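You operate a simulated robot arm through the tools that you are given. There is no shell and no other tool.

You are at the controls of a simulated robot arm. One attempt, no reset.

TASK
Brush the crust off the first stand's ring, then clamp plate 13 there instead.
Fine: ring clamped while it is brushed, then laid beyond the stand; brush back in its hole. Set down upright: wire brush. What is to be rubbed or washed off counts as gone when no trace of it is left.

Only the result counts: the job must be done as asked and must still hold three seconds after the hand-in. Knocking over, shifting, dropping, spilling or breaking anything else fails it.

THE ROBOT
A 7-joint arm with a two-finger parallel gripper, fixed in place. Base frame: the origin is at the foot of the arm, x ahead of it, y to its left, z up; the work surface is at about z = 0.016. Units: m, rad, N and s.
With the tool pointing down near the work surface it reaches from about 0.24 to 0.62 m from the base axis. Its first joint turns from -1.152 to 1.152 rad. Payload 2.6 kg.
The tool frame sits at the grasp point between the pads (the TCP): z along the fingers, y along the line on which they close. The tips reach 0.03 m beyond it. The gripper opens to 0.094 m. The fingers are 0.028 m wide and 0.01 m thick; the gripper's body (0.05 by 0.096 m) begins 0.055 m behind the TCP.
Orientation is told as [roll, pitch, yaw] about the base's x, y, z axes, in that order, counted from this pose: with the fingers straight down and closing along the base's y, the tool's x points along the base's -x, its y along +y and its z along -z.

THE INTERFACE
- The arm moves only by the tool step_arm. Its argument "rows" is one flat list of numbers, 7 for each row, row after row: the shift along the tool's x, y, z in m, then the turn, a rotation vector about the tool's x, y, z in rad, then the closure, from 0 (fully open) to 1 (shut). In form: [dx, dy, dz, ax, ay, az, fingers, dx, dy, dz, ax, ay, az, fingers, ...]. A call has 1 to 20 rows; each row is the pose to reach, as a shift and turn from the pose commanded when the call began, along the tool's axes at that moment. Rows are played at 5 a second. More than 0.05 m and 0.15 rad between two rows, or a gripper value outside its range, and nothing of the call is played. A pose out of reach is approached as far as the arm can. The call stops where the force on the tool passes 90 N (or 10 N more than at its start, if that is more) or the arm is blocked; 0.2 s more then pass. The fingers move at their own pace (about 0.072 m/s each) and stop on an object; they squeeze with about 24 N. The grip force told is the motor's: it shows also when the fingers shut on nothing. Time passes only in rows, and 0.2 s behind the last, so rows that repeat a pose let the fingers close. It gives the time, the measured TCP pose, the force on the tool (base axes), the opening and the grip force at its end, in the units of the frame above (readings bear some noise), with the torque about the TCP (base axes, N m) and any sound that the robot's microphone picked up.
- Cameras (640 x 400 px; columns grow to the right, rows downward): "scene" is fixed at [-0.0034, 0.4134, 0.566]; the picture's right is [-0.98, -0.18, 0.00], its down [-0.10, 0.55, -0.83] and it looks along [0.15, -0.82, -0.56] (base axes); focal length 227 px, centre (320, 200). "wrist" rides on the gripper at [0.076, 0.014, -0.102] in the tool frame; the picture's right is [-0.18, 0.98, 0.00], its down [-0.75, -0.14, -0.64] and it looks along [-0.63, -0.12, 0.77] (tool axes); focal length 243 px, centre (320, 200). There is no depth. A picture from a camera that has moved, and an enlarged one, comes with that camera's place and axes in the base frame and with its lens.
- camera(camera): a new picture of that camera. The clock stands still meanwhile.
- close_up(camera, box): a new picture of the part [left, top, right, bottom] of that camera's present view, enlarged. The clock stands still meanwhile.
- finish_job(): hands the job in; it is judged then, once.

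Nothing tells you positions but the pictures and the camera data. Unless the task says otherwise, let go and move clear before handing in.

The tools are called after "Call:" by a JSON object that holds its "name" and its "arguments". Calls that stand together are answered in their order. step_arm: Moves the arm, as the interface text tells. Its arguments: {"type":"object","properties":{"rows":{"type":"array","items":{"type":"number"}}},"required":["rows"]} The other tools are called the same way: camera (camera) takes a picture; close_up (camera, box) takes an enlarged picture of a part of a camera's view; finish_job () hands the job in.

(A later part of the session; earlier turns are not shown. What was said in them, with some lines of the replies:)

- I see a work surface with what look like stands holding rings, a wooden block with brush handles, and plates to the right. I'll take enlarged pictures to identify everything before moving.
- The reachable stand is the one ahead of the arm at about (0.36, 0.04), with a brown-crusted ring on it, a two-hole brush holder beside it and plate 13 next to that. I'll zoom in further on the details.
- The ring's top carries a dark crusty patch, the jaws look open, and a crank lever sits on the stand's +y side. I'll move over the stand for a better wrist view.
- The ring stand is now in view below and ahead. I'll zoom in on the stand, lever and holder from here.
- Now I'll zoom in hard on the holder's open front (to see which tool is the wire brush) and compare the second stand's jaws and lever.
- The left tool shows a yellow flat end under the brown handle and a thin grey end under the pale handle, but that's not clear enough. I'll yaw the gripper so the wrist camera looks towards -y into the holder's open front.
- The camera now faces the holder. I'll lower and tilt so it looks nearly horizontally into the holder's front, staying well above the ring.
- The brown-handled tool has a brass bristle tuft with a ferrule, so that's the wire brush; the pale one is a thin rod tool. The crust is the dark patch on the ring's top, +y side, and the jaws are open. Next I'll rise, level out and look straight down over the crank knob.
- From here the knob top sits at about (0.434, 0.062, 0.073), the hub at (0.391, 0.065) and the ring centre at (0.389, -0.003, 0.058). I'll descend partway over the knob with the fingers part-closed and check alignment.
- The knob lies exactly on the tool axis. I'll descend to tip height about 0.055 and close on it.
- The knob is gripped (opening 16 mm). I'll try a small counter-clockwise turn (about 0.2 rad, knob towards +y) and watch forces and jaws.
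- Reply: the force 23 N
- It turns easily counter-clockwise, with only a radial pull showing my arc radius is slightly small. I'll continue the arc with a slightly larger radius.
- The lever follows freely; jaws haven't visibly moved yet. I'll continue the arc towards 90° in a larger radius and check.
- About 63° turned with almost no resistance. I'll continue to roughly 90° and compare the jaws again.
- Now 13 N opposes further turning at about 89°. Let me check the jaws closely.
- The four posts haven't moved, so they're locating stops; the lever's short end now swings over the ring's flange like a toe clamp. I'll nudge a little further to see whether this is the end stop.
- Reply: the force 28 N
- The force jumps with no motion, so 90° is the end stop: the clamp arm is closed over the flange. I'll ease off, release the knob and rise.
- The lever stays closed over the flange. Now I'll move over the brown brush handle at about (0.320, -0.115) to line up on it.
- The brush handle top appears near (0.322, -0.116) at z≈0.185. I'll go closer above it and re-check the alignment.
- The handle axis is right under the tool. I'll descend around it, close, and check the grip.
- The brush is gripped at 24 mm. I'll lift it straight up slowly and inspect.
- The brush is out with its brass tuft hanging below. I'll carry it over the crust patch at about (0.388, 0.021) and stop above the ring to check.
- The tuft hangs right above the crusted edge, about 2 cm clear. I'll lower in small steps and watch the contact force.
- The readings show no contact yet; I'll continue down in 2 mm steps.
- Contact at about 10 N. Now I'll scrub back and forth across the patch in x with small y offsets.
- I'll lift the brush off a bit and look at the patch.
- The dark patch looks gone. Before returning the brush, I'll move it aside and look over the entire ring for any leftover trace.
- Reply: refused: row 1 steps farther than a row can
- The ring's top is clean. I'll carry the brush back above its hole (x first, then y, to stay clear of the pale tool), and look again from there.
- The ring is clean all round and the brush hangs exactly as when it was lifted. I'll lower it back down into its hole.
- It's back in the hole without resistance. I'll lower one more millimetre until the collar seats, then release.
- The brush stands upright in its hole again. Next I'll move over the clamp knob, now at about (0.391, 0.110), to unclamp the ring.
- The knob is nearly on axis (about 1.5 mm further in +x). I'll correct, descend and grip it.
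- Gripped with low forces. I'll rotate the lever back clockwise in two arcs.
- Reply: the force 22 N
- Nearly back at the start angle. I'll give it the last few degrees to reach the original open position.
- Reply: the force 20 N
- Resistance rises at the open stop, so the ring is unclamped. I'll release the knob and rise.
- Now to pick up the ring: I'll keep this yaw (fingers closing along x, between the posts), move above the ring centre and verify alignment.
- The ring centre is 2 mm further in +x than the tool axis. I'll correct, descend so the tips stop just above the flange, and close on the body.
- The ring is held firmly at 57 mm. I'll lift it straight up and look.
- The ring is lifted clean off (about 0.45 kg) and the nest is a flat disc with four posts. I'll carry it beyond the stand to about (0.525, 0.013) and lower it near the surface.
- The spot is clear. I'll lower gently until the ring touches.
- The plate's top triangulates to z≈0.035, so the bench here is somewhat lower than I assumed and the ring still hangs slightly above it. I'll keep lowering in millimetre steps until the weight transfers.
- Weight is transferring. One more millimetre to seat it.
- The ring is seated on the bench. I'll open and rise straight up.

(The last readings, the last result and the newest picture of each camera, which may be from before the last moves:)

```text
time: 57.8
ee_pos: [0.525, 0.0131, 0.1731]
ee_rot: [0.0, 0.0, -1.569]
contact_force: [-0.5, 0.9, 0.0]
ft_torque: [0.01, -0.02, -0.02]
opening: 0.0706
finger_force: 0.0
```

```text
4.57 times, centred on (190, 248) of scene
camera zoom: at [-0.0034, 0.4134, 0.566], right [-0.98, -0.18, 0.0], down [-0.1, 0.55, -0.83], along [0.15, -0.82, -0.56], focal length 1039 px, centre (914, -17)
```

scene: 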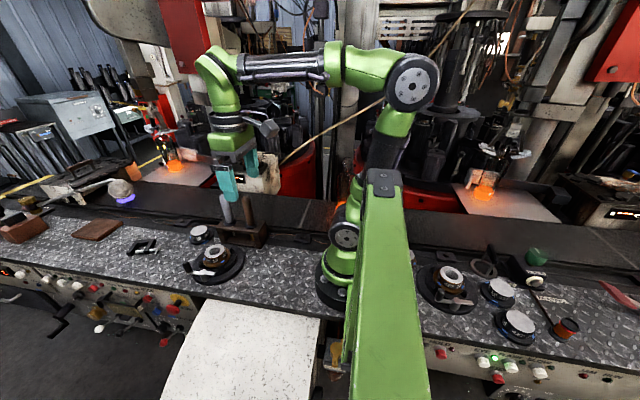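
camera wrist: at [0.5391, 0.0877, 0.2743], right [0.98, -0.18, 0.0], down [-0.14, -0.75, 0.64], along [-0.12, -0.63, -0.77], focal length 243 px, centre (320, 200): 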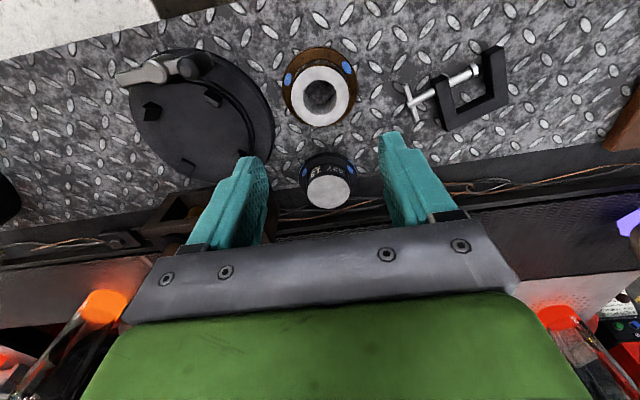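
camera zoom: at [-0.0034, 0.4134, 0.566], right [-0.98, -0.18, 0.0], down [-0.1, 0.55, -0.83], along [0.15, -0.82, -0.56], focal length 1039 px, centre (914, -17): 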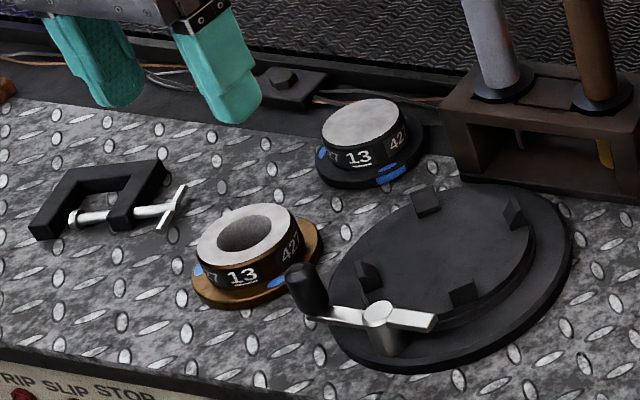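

The ring sits beyond the stand with everything else undisturbed. Now I'll move over plate 13 (about (0.515, -0.098)) and align.

Call:
{"name": "close_up", "arguments": {"camera": "wrist", "box": [256, 120, 384, 220]}}

Call:
{"name": "step_arm", "arguments": {"rows": [-0.037, -0.0033, 0, 0, 0, 0, 0.25, -0.074, -0.0066, 0.01, 0, 0, 0, 0.25, -0.111, -0.01, 0.03, 0, 0, 0, 0.25, -0.111, -0.01, 0.04, 0, 0, 0, 0.25, -0.111, -0.01, 0.04, 0, 0, 0, 0.25]}}

Call:
{"name": "camera", "arguments": {"camera": "wrist"}}

Call:
{"name": "close_up", "arguments": {"camera": "wrist", "box": [240, 60, 400, 180]}}

```text
4.00 times, centred on (320, 170) of wrist
camera zoom: at [0.5391, 0.0877, 0.2743], right [0.98, -0.18, 0.0], down [-0.14, -0.75, 0.64], along [-0.12, -0.63, -0.77], focal length 970 px, centre (320, 320)
```

zoom: 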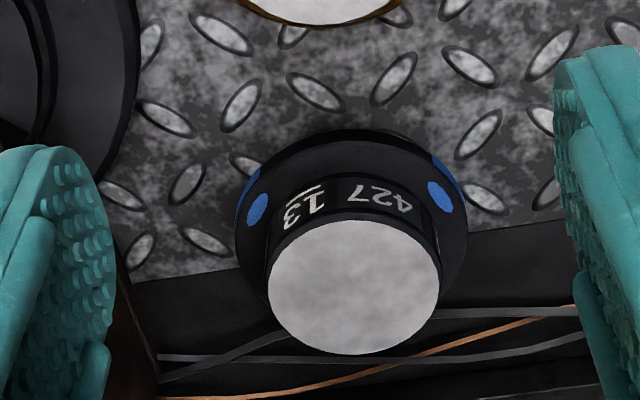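

```text
time: 59.0
ee_pos: [0.5163, -0.0989, 0.1331]
ee_rot: [-0.002, 0.001, -1.567]
contact_force: [0.6, 0.4, -0.4]
ft_torque: [0.05, 0.01, 0.0]
opening: 0.0707
finger_force: 0.0
```

```text
taken
camera wrist: at [0.529, -0.0236, 0.2346], right [0.98, -0.18, 0.0], down [-0.14, -0.75, 0.64], along [-0.12, -0.63, -0.77], focal length 243 px, centre (320, 200)
```

wrist: 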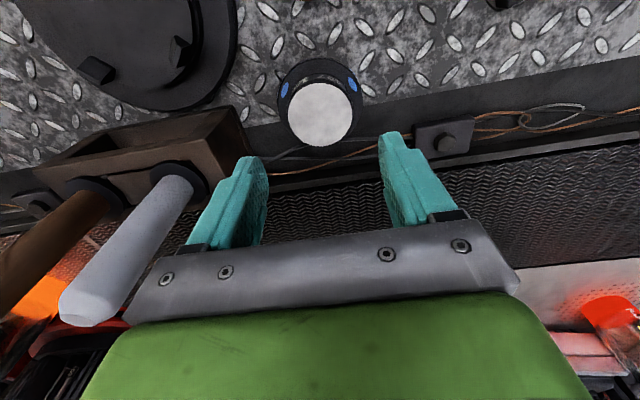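

```text
3.33 times, centred on (320, 120) of wrist
camera zoom: at [0.529, -0.0236, 0.2346], right [0.98, -0.18, 0.0], down [-0.14, -0.75, 0.64], along [-0.12, -0.63, -0.77], focal length 809 px, centre (320, 467)
```

zoom: 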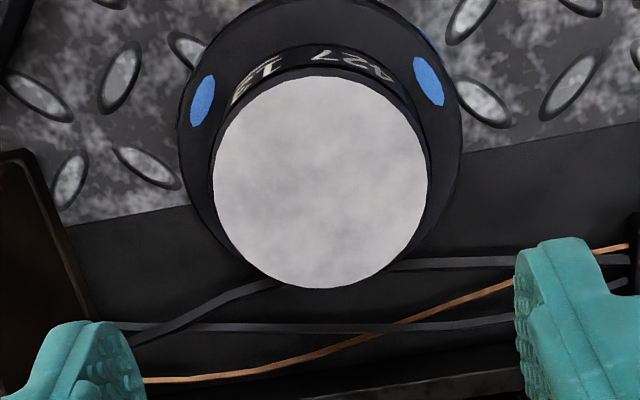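

Plate 13 is centred under the tool (top z≈0.035). I'll descend with the fingers around its body, tips just above its flange, and close.

Call:
{"name": "step_arm", "arguments": {"rows": [-0.0005, -0.0005, 0.04, 0, 0, 0, 0.25, -0.0005, -0.0005, 0.07, 0, 0, 0, 0.25, -0.0005, -0.0005, 0.08, 0, 0, 0, 0.25, -0.0005, -0.0005, 0.085, 0, 0, 0, 0.25, -0.0005, -0.0005, 0.085, 0, 0, 0, 0.25]}}

Call:
{"name": "close_up", "arguments": {"camera": "scene", "box": [150, 200, 240, 265]}}

Call:
{"name": "camera", "arguments": {"camera": "wrist"}}

```text
time: 60.2
ee_pos: [0.5156, -0.0982, 0.0468]
ee_rot: [0.0, 0.0, -1.569]
contact_force: [0.1, 0.4, -0.4]
ft_torque: [0.01, -0.03, 0.01]
opening: 0.0705
finger_force: 0.1
```

```text
6.15 times, centred on (195, 232) of scene
camera zoom: at [-0.0034, 0.4134, 0.566], right [-0.98, -0.18, 0.0], down [-0.1, 0.55, -0.83], along [0.15, -0.82, -0.56], focal length 1399 px, centre (1089, 0)
```

zoom: 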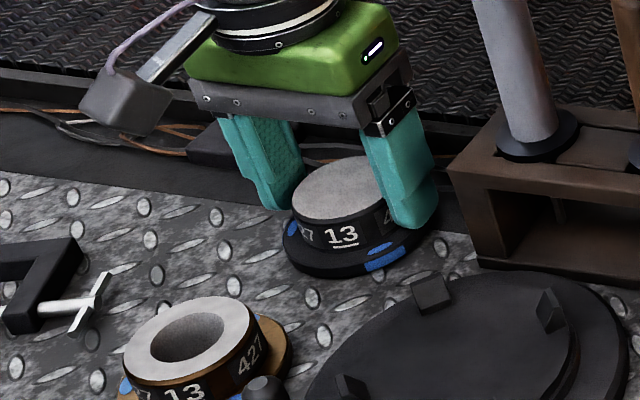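

```text
taken
camera wrist: at [0.5288, -0.0236, 0.1492], right [0.98, -0.18, 0.0], down [-0.14, -0.75, 0.64], along [-0.12, -0.63, -0.77], focal length 243 px, centre (320, 200)
```

wrist: 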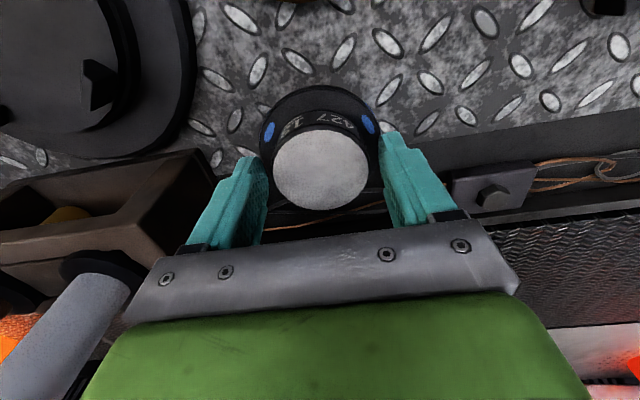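

Call:
{"name": "step_arm", "arguments": {"rows": [0, 0, 0, 0, 0, 0, 0.4, 0, 0, 0, 0, 0, 0, 0.6, 0, 0, 0, 0, 0, 0, 1, 0, 0, 0, 0, 0, 0, 1]}}

Call:
{"name": "close_up", "arguments": {"camera": "scene", "box": [150, 200, 240, 265]}}

Call:
{"name": "close_up", "arguments": {"camera": "wrist", "box": [240, 60, 400, 220]}}

```text
time: 61.2
ee_pos: [0.5151, -0.0982, 0.0482]
ee_rot: [-0.001, 0.001, -1.571]
contact_force: [1.8, -1.1, 0.6]
ft_torque: [-0.03, 0.06, 0.04]
opening: 0.0551
finger_force: 23.5
```

```text
6.15 times, centred on (195, 232) of scene
camera zoom: at [-0.0034, 0.4134, 0.566], right [-0.98, -0.18, 0.0], down [-0.1, 0.55, -0.83], along [0.15, -0.82, -0.56], focal length 1399 px, centre (1089, 0)
```

zoom: 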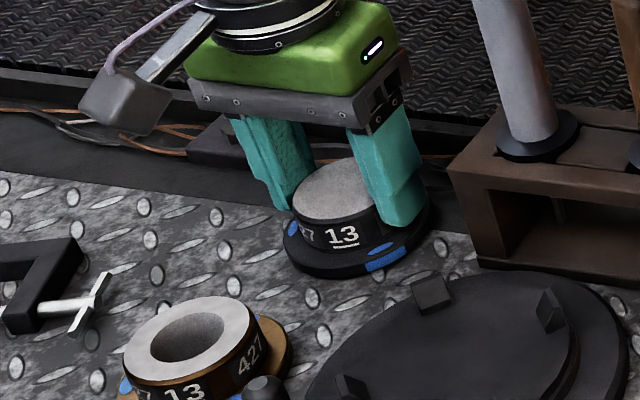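

```text
2.50 times, centred on (320, 140) of wrist
camera zoom: at [0.5288, -0.0236, 0.1495], right [0.98, -0.18, 0.0], down [-0.14, -0.75, 0.64], along [-0.12, -0.63, -0.77], focal length 606 px, centre (320, 350)
```

zoom: 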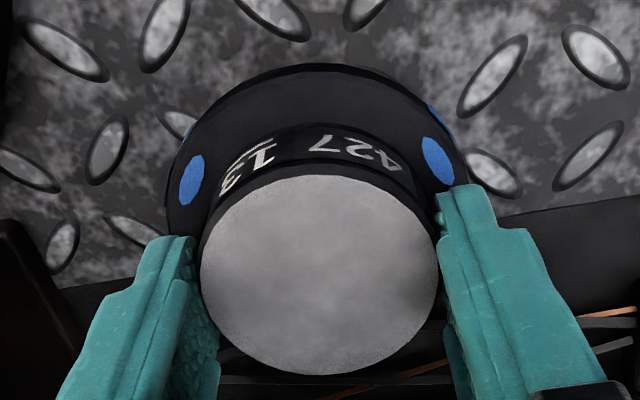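

Plate 13 is gripped at 55 mm. I'll lift it high (clear of the tool handles) and go towards the stand to a viewpoint from which the empty nest is fully visible.

Call:
{"name": "step_arm", "arguments": {"rows": [0, 0, -0.01, 0, 0, 0, 1, 0, 0, -0.04, 0, 0, 0, 1, 0, 0, -0.08, 0, 0, 0, 1, 0, 0, -0.12, 0, 0, 0, 1, 0, 0, -0.16, 0, 0, 0, 1, 0, 0, -0.2, 0, 0, 0, 1, 0.02, -0.04, -0.2, 0, 0, 0, 1, 0.04, -0.08, -0.2, 0, 0, 0, 1, 0.066, -0.116, -0.2, 0, 0, 0, 1, 0.066, -0.126, -0.2, 0, 0, 0, 1, 0.066, -0.126, -0.2, 0, 0, 0, 1]}}

Call:
{"name": "camera", "arguments": {"camera": "wrist"}}

Call:
{"name": "close_up", "arguments": {"camera": "wrist", "box": [256, 0, 384, 100]}}

Call:
{"name": "close_up", "arguments": {"camera": "wrist", "box": [240, 60, 400, 220]}}

```text
time: 63.6
ee_pos: [0.3884, -0.0313, 0.2481]
ee_rot: [0.0, 0.0, -1.569]
contact_force: [1.4, -0.4, -7.5]
ft_torque: [-0.01, -0.01, 0.03]
opening: 0.0553
finger_force: 23.3
```

```text
taken
camera wrist: at [0.403, 0.0431, 0.3501], right [0.98, -0.18, 0.0], down [-0.14, -0.75, 0.64], along [-0.12, -0.63, -0.77], focal length 243 px, centre (320, 200)
```

wrist: 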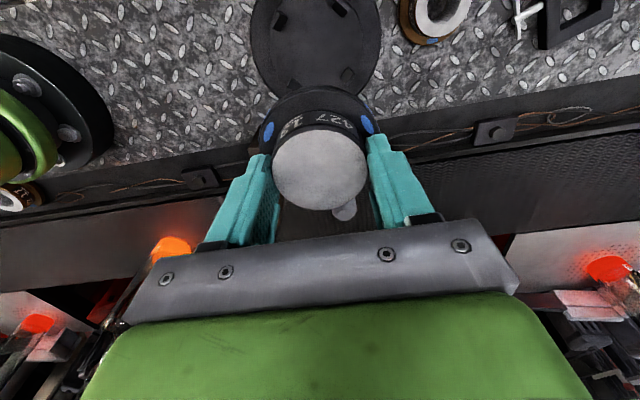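

```text
4.00 times, centred on (320, 50) of wrist
camera zoom: at [0.403, 0.0431, 0.3501], right [0.98, -0.18, 0.0], down [-0.14, -0.75, 0.64], along [-0.12, -0.63, -0.77], focal length 970 px, centre (320, 800)
```

zoom: 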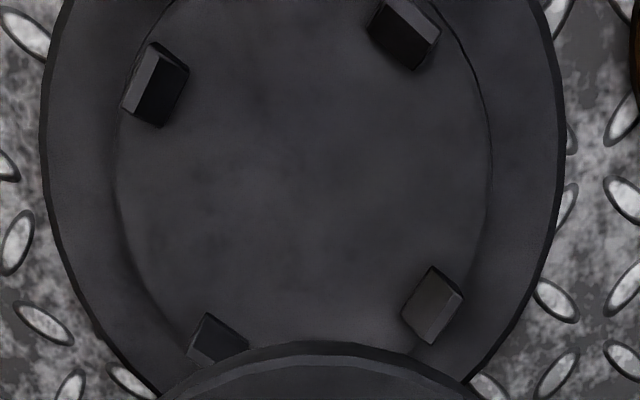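

```text
2.50 times, centred on (320, 140) of wrist
camera zoom: at [0.403, 0.0431, 0.3501], right [0.98, -0.18, 0.0], down [-0.14, -0.75, 0.64], along [-0.12, -0.63, -0.77], focal length 606 px, centre (320, 350)
```

zoom: 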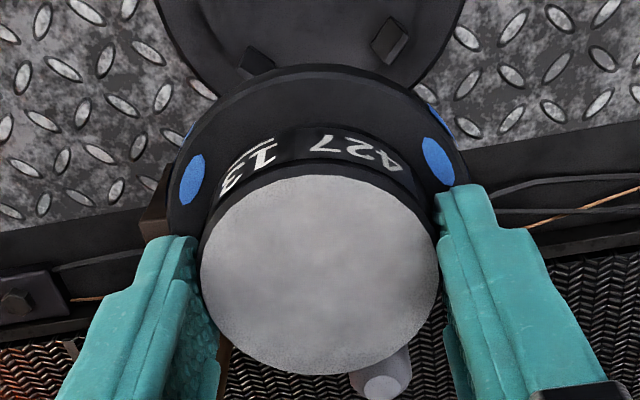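

The four posts give a nest centre of about (0.390, -0.001), matching where the ring sat. I'll bring the plate over it and lower to about 1 cm above the posts to check alignment.

Call:
{"name": "step_arm", "arguments": {"rows": [0.0156, 0.0008, 0.03, 0, 0, 0, 1, 0.0313, 0.0015, 0.06, 0, 0, 0, 1, 0.0313, 0.0015, 0.1, 0, 0, 0, 1, 0.0313, 0.0015, 0.135, 0, 0, 0, 1, 0.0313, 0.0015, 0.153, 0, 0, 0, 1, 0.0313, 0.0015, 0.153, 0, 0, 0, 1]}}

Call:
{"name": "close_up", "arguments": {"camera": "wrist", "box": [240, 30, 400, 150]}}

Call:
{"name": "close_up", "arguments": {"camera": "scene", "box": [180, 220, 260, 280]}}

```text
time: 65.0
ee_pos: [0.3901, 0.0004, 0.0954]
ee_rot: [-0.001, 0.0, -1.57]
contact_force: [0.2, -0.1, -7.7]
ft_torque: [0.0, 0.01, 0.0]
opening: 0.0554
finger_force: 23.9
```

```text
3.33 times, centred on (320, 90) of wrist
camera zoom: at [0.4041, 0.0744, 0.1974], right [0.98, -0.18, 0.0], down [-0.14, -0.75, 0.64], along [-0.12, -0.63, -0.77], focal length 809 px, centre (320, 567)
```

zoom: 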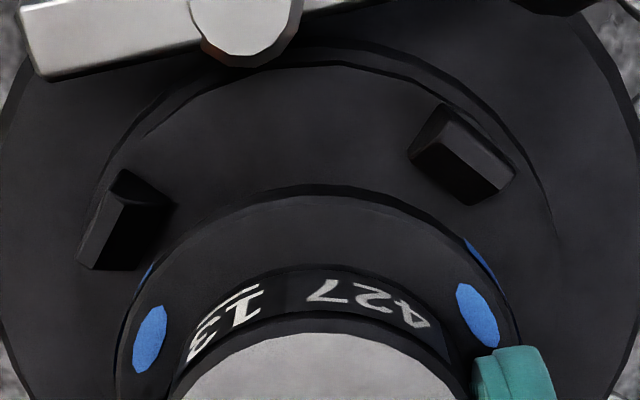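

```text
6.67 times, centred on (220, 250) of scene
camera zoom: at [-0.0034, 0.4134, 0.566], right [-0.98, -0.18, 0.0], down [-0.1, 0.55, -0.83], along [0.15, -0.82, -0.56], focal length 1516 px, centre (987, -133)
```

zoom: 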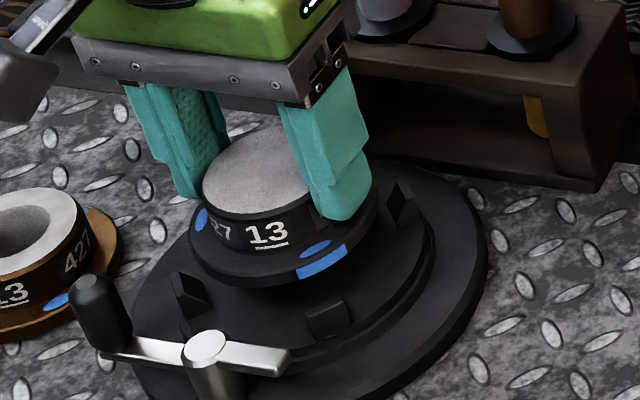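

Alignment looks good. I'll lower most of the way and check again before contact.

Call:
{"name": "step_arm", "arguments": {"rows": [0, 0, 0.006, 0, 0, 0, 1, 0, 0, 0.012, 0, 0, 0, 1, 0, 0, 0.016, 0, 0, 0, 1]}}

Call:
{"name": "close_up", "arguments": {"camera": "wrist", "box": [240, 30, 400, 150]}}

Call:
{"name": "close_up", "arguments": {"camera": "scene", "box": [190, 235, 254, 275]}}

```text
time: 65.8
ee_pos: [0.3903, -0.0008, 0.0791]
ee_rot: [0.0, -0.001, -1.568]
contact_force: [-0.6, 0.0, -6.8]
ft_torque: [0.02, -0.01, 0.02]
opening: 0.0552
finger_force: 23.7
```

```text
3.33 times, centred on (320, 90) of wrist
camera zoom: at [0.4043, 0.0737, 0.1812], right [0.98, -0.18, 0.0], down [-0.14, -0.75, 0.64], along [-0.12, -0.63, -0.77], focal length 809 px, centre (320, 567)
```

zoom: 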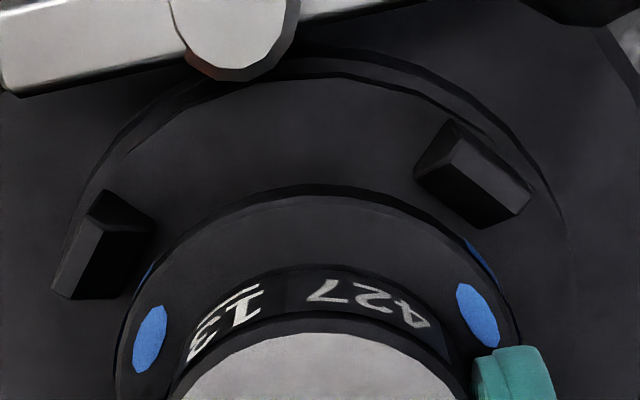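

```text
10.00 times, centred on (222, 255) of scene
camera zoom: at [-0.0034, 0.4134, 0.566], right [-0.98, -0.18, 0.0], down [-0.1, 0.55, -0.83], along [0.15, -0.82, -0.56], focal length 2274 px, centre (1300, -350)
```

zoom: 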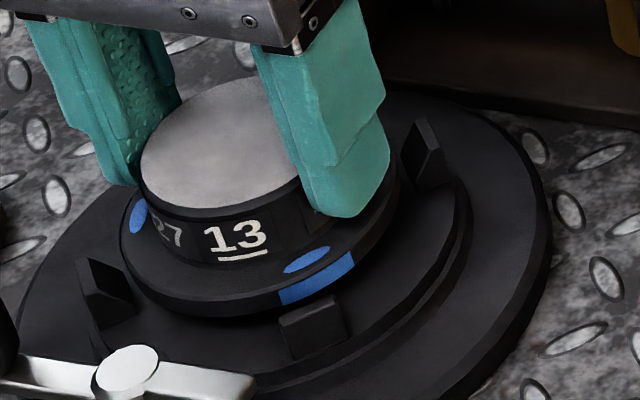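

Call:
{"name": "step_arm", "arguments": {"rows": [0, 0, 0.002, 0, 0, 0, 1, 0, 0, 0.004, 0, 0, 0, 1]}}

```text
time: 66.4
ee_pos: [0.3902, -0.0008, 0.0762]
ee_rot: [0.0, -0.001, -1.569]
contact_force: [0.4, -0.5, -7.7]
ft_torque: [-0.03, 0.0, -0.01]
opening: 0.0552
finger_force: 24.3
```

Call:
{"name": "step_arm", "arguments": {"rows": [0, 0, 0.001, 0, 0, 0, 1, 0, 0, 0.002, 0, 0, 0, 1]}}

```text
time: 67.0
ee_pos: [0.3902, -0.0009, 0.0728]
ee_rot: [0.001, -0.001, -1.57]
contact_force: [-3.1, -0.9, 2.9]
ft_torque: [0.11, 0.41, 0.03]
opening: 0.0554
finger_force: 23.7
```

Contact came exactly at the expected seating height (0.0728). I'll check the seat visually, then release.

Call:
{"name": "close_up", "arguments": {"camera": "scene", "box": [190, 235, 254, 275]}}

Call:
{"name": "step_arm", "arguments": {"rows": [0, 0, -0.0005, 0, 0, 0, 0.38, 0, 0, -0.0005, 0, 0, 0, 0.28, 0, 0, -0.0005, 0, 0, 0, 0.25, 0, 0, -0.02, 0, 0, 0, 0.25, 0, 0, -0.06, 0, 0, 0, 0.25, 0, 0, -0.064, 0, 0, 0, 0.25, 0, 0, -0.064, 0, 0, 0, 0.25]}}

Call:
{"name": "close_up", "arguments": {"camera": "wrist", "box": [240, 60, 400, 180]}}

Call:
{"name": "close_up", "arguments": {"camera": "scene", "box": [190, 235, 254, 275]}}

```text
10.00 times, centred on (222, 255) of scene
camera zoom: at [-0.0034, 0.4134, 0.566], right [-0.98, -0.18, 0.0], down [-0.1, 0.55, -0.83], along [0.15, -0.82, -0.56], focal length 2274 px, centre (1300, -350)
```

zoom: 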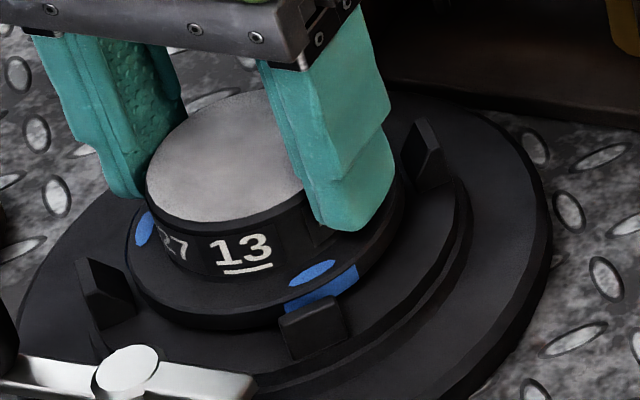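

```text
time: 68.6
ee_pos: [0.39, -0.0024, 0.1377]
ee_rot: [0.003, 0.0, -1.57]
contact_force: [-0.5, -0.1, 1.3]
ft_torque: [-0.02, 0.0, 0.02]
opening: 0.0703
finger_force: 0.1
```

```text
3.33 times, centred on (320, 120) of wrist
camera zoom: at [0.4037, 0.0735, 0.2392], right [0.98, -0.18, 0.0], down [-0.14, -0.75, 0.64], along [-0.12, -0.63, -0.77], focal length 809 px, centre (320, 467)
```

zoom: 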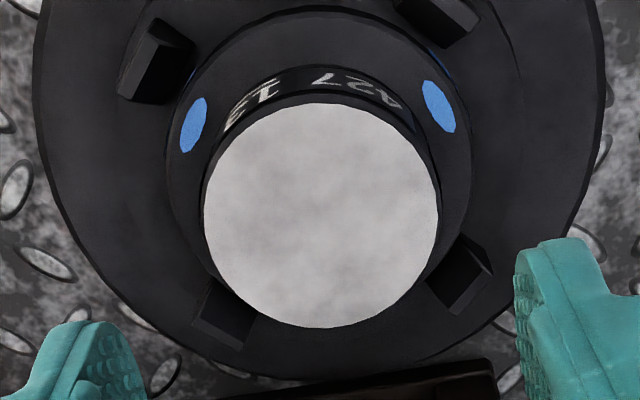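

```text
10.00 times, centred on (222, 255) of scene
camera zoom: at [-0.0034, 0.4134, 0.566], right [-0.98, -0.18, 0.0], down [-0.1, 0.55, -0.83], along [0.15, -0.82, -0.56], focal length 2274 px, centre (1300, -350)
```

zoom: 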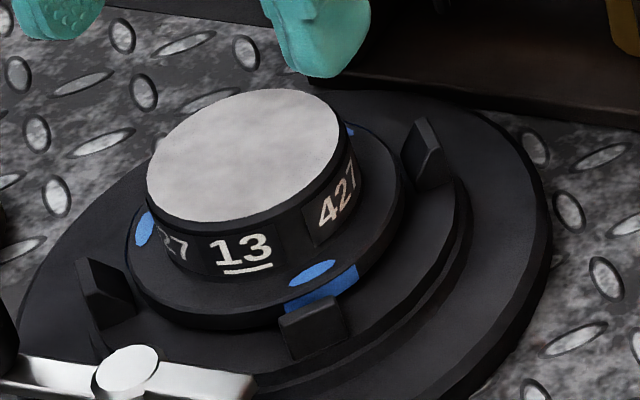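

Plate 13 sits flat and centred between the posts. Now back to the crank knob to close the clamp; I'll line up above it first.

Call:
{"name": "step_arm", "arguments": {"rows": [0.022, 0.0146, 0, 0, 0, 0, 0.4, 0.044, 0.0292, 0, 0, 0, 0, 0.55, 0.0657, 0.0437, 0, 0, 0, 0, 0.55, 0.0657, 0.0437, 0.015, 0, 0, 0, 0.55, 0.0657, 0.0437, 0.015, 0, 0, 0, 0.55]}}

Call:
{"name": "close_up", "arguments": {"camera": "wrist", "box": [256, 90, 384, 170]}}

Call:
{"name": "close_up", "arguments": {"camera": "scene", "box": [180, 240, 244, 285]}}

```text
time: 69.8
ee_pos: [0.4347, 0.0657, 0.1232]
ee_rot: [0.0, 0.0, -1.567]
contact_force: [-0.5, -0.4, 0.4]
ft_torque: [0.04, -0.04, 0.01]
opening: 0.0423
finger_force: 0.1
```

```text
5.00 times, centred on (320, 130) of wrist
camera zoom: at [0.4478, 0.14, 0.2245], right [0.98, -0.18, 0.0], down [-0.14, -0.75, 0.64], along [-0.12, -0.63, -0.77], focal length 1213 px, centre (320, 550)
```

zoom: 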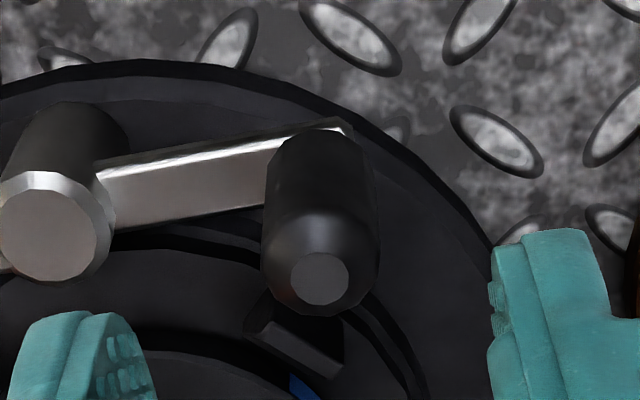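

```text
8.89 times, centred on (212, 262) of scene
camera zoom: at [-0.0034, 0.4134, 0.566], right [-0.98, -0.18, 0.0], down [-0.1, 0.55, -0.83], along [0.15, -0.82, -0.56], focal length 2021 px, centre (1280, -356)
```

zoom: 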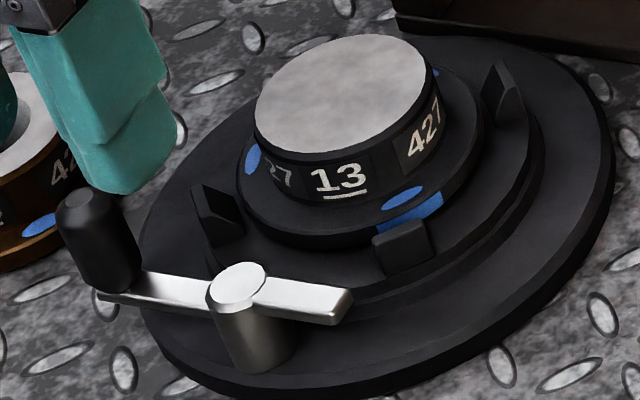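

The knob is on axis within 1.5 mm. I'll correct, descend and grip it.

Call:
{"name": "step_arm", "arguments": {"rows": [-0.0015, 0.0008, 0.02, 0, 0, 0, 0.55, -0.0015, 0.0008, 0.038, 0, 0, 0, 0.55, -0.0015, 0.0008, 0.038, 0, 0, 0, 0.8, -0.0015, 0.0008, 0.038, 0, 0, 0, 1, -0.0015, 0.0008, 0.038, 0, 0, 0, 1]}}

```text
time: 71.0
ee_pos: [0.434, 0.0631, 0.084]
ee_rot: [0.0, 0.001, -1.569]
contact_force: [-3.6, -0.7, -0.8]
ft_torque: [0.28, 0.11, 0.05]
opening: 0.0162
finger_force: 44.8
```

Gripped with low force. I'll swing the lever counter-clockwise to about 55°, then check before the toe reaches the flange.

Call:
{"name": "step_arm", "arguments": {"rows": [0.0066, -0.0002, 0, 0, 0, -0.15, 1, 0.0132, -0.0014, 0, 0, 0, -0.3, 1, 0.0195, -0.0035, 0, 0, 0, -0.45, 1, 0.0254, -0.0066, 0, 0, 0, -0.6, 1, 0.0307, -0.0105, 0, 0, 0, -0.75, 1, 0.0355, -0.0151, 0, 0, 0, -0.9, 1, 0.0382, -0.0186, 0, 0, 0, -1.0, 1, 0.0382, -0.0186, 0, 0, 0, -1.0, 1]}}

Call:
{"name": "close_up", "arguments": {"camera": "scene", "box": [180, 240, 244, 285]}}

Call:
{"name": "close_up", "arguments": {"camera": "wrist", "box": [130, 30, 350, 200]}}

```text
time: 72.8
ee_pos: [0.4155, 0.1013, 0.0847]
ee_rot: [-0.001, 0.0, -0.567]
contact_force: [-2.0, -3.9, -9.7]
ft_torque: [0.36, 0.77, -0.01]
opening: 0.0161
finger_force: 44.8
```

```text
8.89 times, centred on (212, 262) of scene
camera zoom: at [-0.0034, 0.4134, 0.566], right [-0.98, -0.18, 0.0], down [-0.1, 0.55, -0.83], along [0.15, -0.82, -0.56], focal length 2021 px, centre (1280, -356)
```

zoom: 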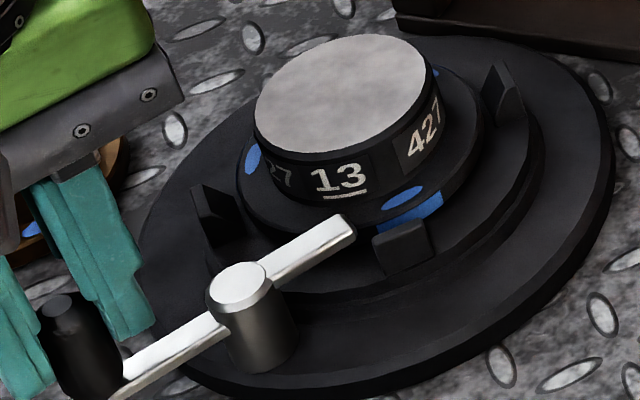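

```text
2.35 times, centred on (240, 115) of wrist
camera zoom: at [0.359, 0.1529, 0.186], right [0.68, 0.73, 0.0], down [0.56, -0.52, 0.64], along [0.47, -0.44, -0.77], focal length 571 px, centre (508, 400)
```

zoom: 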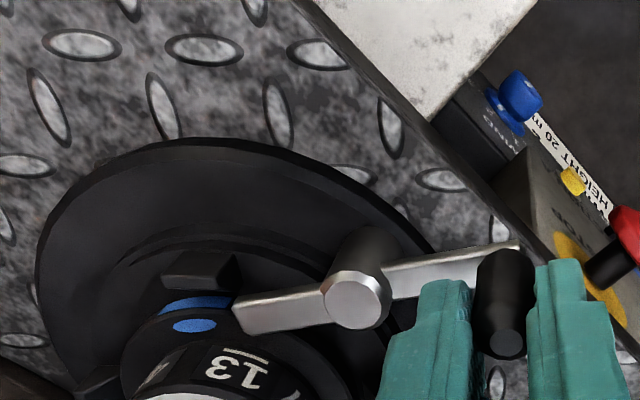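

The toe passes above the plate's flange without contact. I'll continue towards the end stop.

Call:
{"name": "step_arm", "arguments": {"rows": [0.0066, -0.0002, 0, 0, 0, -0.15, 1, 0.0132, -0.0014, 0, 0, 0, -0.3, 1, 0.0195, -0.0035, 0, 0, 0, -0.45, 1, 0.0195, -0.0035, 0, 0, 0, -0.45, 1]}}

Call:
{"name": "close_up", "arguments": {"camera": "scene", "box": [180, 240, 244, 285]}}

```text
time: 73.8
ee_pos: [0.3969, 0.1102, 0.0853]
ee_rot: [0.001, -0.002, -0.116]
contact_force: [-0.3, -1.8, -9.2]
ft_torque: [-0.02, 0.29, 0.02]
opening: 0.0163
finger_force: 44.9
```

```text
8.89 times, centred on (212, 262) of scene
camera zoom: at [-0.0034, 0.4134, 0.566], right [-0.98, -0.18, 0.0], down [-0.1, 0.55, -0.83], along [0.15, -0.82, -0.56], focal length 2021 px, centre (1280, -356)
```

zoom: 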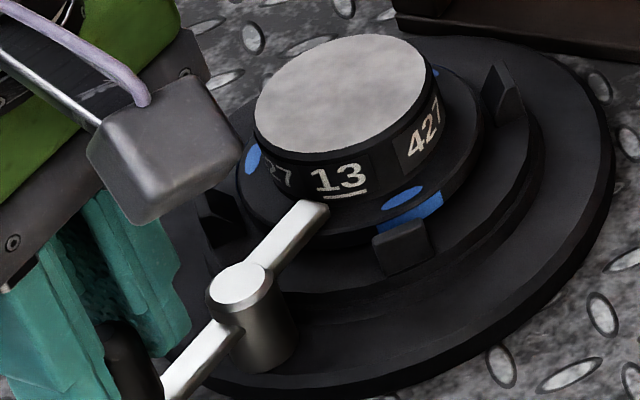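

Call:
{"name": "step_arm", "arguments": {"rows": [0.0027, 0, 0, 0, 0, -0.06, 1, 0.0053, -0.0001, 0, 0, 0, -0.12, 1, 0.0072, -0.0002, 0, 0, 0, -0.15, 1, 0.0072, -0.0002, 0, 0, 0, -0.15, 1]}}

```text
time: 74.8
ee_pos: [0.393, 0.1094, 0.0849]
ee_rot: [-0.001, -0.005, 0.035]
contact_force: [16.2, 2.6, -13.9]
ft_torque: [0.07, 0.27, -0.01]
opening: 0.0161
finger_force: 45.0
```

The stop is being felt (16 N). I'll push a touch further to be sure it's at the same end position as before.

Call:
{"name": "step_arm", "arguments": {"rows": [0.002, 0, 0, 0, 0, -0.03, 1, 0.003, 0, 0, 0, 0, -0.03, 1, 0.003, 0, 0, 0, 0, -0.03, 1]}}

Call:
{"name": "close_up", "arguments": {"camera": "scene", "box": [180, 240, 244, 285]}}

```text
time: 75.6
ee_pos: [0.3921, 0.1105, 0.086]
ee_rot: [0.001, -0.01, 0.064]
contact_force: [24.9, 3.9, -7.9]
ft_torque: [0.06, -0.75, 0.08]
opening: 0.0163
finger_force: 45.1
```

```text
8.89 times, centred on (212, 262) of scene
camera zoom: at [-0.0034, 0.4134, 0.566], right [-0.98, -0.18, 0.0], down [-0.1, 0.55, -0.83], along [0.15, -0.82, -0.56], focal length 2021 px, centre (1280, -356)
```

zoom: 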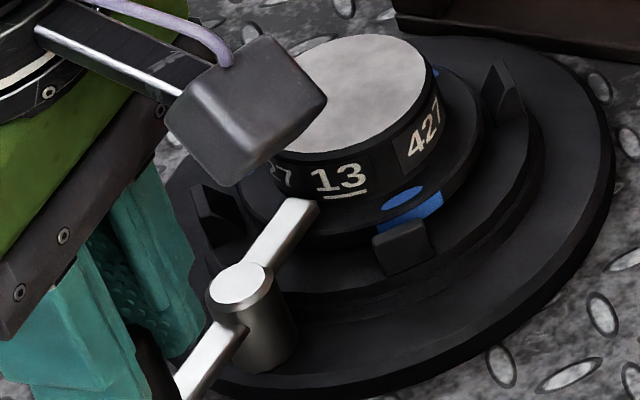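

End stop reached (25 N, no motion). I'll ease off the push, release the knob and rise clear.

Call:
{"name": "step_arm", "arguments": {"rows": [-0.003, 0, 0, 0, 0, 0.03, 1, -0.004, 0, 0, 0, 0, 0.06, 0.85, -0.004, 0, 0, 0, 0, 0.06, 0.6, -0.004, 0, 0, 0, 0, 0.06, 0.55, -0.004, 0, 0, 0, 0, 0.06, 0.55, -0.004, 0, -0.03, 0, 0, 0.06, 0.55, -0.004, 0, -0.07, 0, 0, 0.06, 0.55, -0.004, 0, -0.11, 0, 0, 0.06, 0.55, -0.004, 0, -0.15, 0, 0, 0.06, 0.55, -0.004, 0, -0.19, 0, 0, 0.06, 0.55, -0.004, 0, -0.19, 0, 0, 0.06, 0.55]}}

Call:
{"name": "camera", "arguments": {"camera": "wrist"}}

Call:
{"name": "close_up", "arguments": {"camera": "scene", "box": [120, 180, 320, 300]}}

Call:
{"name": "close_up", "arguments": {"camera": "scene", "box": [180, 240, 244, 285]}}

```text
time: 78.0
ee_pos: [0.3929, 0.1102, 0.2764]
ee_rot: [0.002, -0.002, 0.0]
contact_force: [0.0, 0.4, 0.4]
ft_torque: [0.02, -0.01, 0.04]
opening: 0.0421
finger_force: 0.1
```

```text
taken
camera wrist: at [0.3159, 0.123, 0.3773], right [0.18, 0.98, 0.0], down [0.75, -0.14, 0.64], along [0.63, -0.12, -0.77], focal length 243 px, centre (320, 200)
```

wrist: 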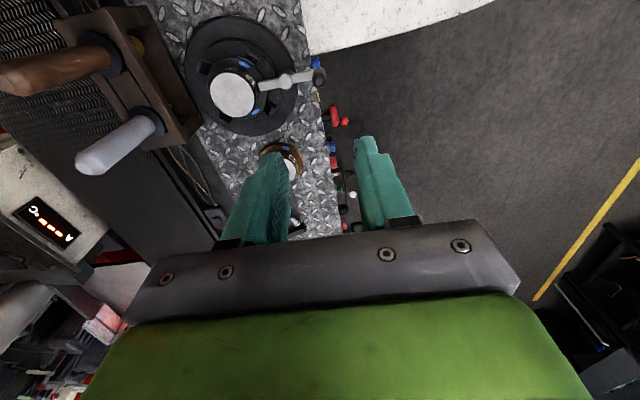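

```text
3.20 times, centred on (220, 240) of scene
camera zoom: at [-0.0034, 0.4134, 0.566], right [-0.98, -0.18, 0.0], down [-0.1, 0.55, -0.83], along [0.15, -0.82, -0.56], focal length 728 px, centre (640, 72)
```

zoom: 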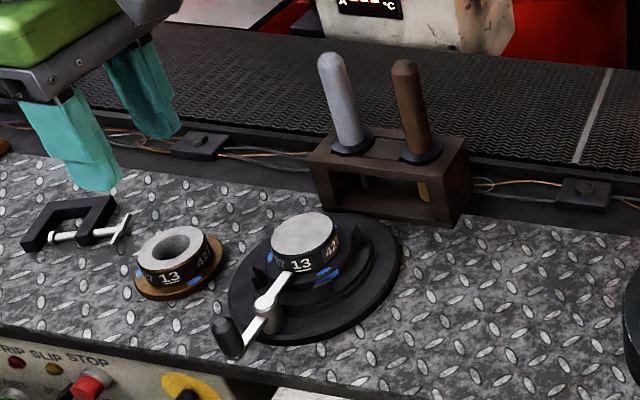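

```text
8.89 times, centred on (212, 262) of scene
camera zoom: at [-0.0034, 0.4134, 0.566], right [-0.98, -0.18, 0.0], down [-0.1, 0.55, -0.83], along [0.15, -0.82, -0.56], focal length 2021 px, centre (1280, -356)
```

zoom: 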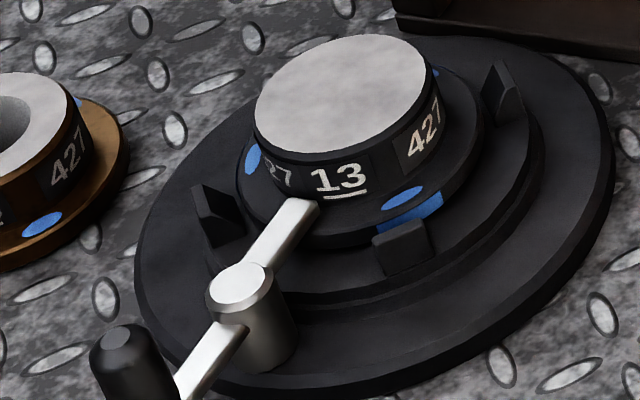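

Everything appears in place: plate 13 clamped, ring beyond the stand, brush upright in its hole. A final close check of the ring's surface for leftover crust and of the brush.

Call:
{"name": "close_up", "arguments": {"camera": "scene", "box": [155, 240, 195, 275]}}

Call:
{"name": "close_up", "arguments": {"camera": "scene", "box": [210, 190, 274, 250]}}

Call:
{"name": "camera", "arguments": {"camera": "scene"}}

```text
11.43 times, centred on (175, 258) of scene
camera zoom: at [-0.0034, 0.4134, 0.566], right [-0.98, -0.18, 0.0], down [-0.1, 0.55, -0.83], along [0.15, -0.82, -0.56], focal length 2598 px, centre (1977, -457)
```

zoom: 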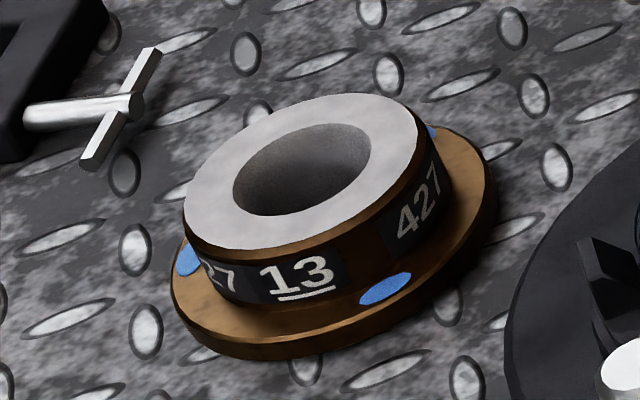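

```text
6.67 times, centred on (242, 220) of scene
camera zoom: at [-0.0034, 0.4134, 0.566], right [-0.98, -0.18, 0.0], down [-0.1, 0.55, -0.83], along [0.15, -0.82, -0.56], focal length 1516 px, centre (840, 67)
```

zoom: 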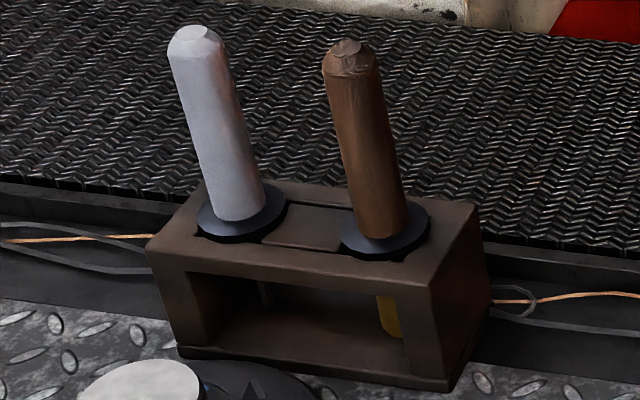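

```text
taken
```

scene: 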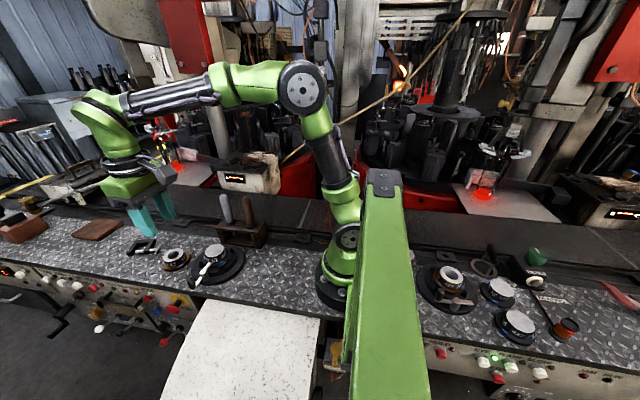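

The ring is clean and lies flat beyond the stand, and the brush is seated upright in its hole. Plate 13 is clamped on the stand and the arm is clear, so I'm handing in.

Call:
{"name": "finish_job", "arguments": {}}

```text
The job is handed in.
```

The crust is off the ring and plate 13 is clamped on the first stand in its place. The job is handed in, but no verdict has come back.

- **Stand:** I took the first stand to be the one straight ahead of the arm. The other stand is behind the base, out of reach.
- **Brushing:** I swung the clamp lever over the ring's flange to its end stop, then scrubbed the dark patch on its top with the brass brush. Close-ups afterwards showed no trace left.
- **Ring:** It lies flat on the bench beyond the stand, at about x = 0.525, y = 0.013. I read "beyond" as farther from the base than the stand.
- **Plate 13:** It sits flat between the stand's four posts. The clamp lever is closed over its flange, again to the end stop.
- **Brush:** It stands upright in its hole.

Nothing else appeared moved in the final pictures, and the arm was let go and clear before hand-in.
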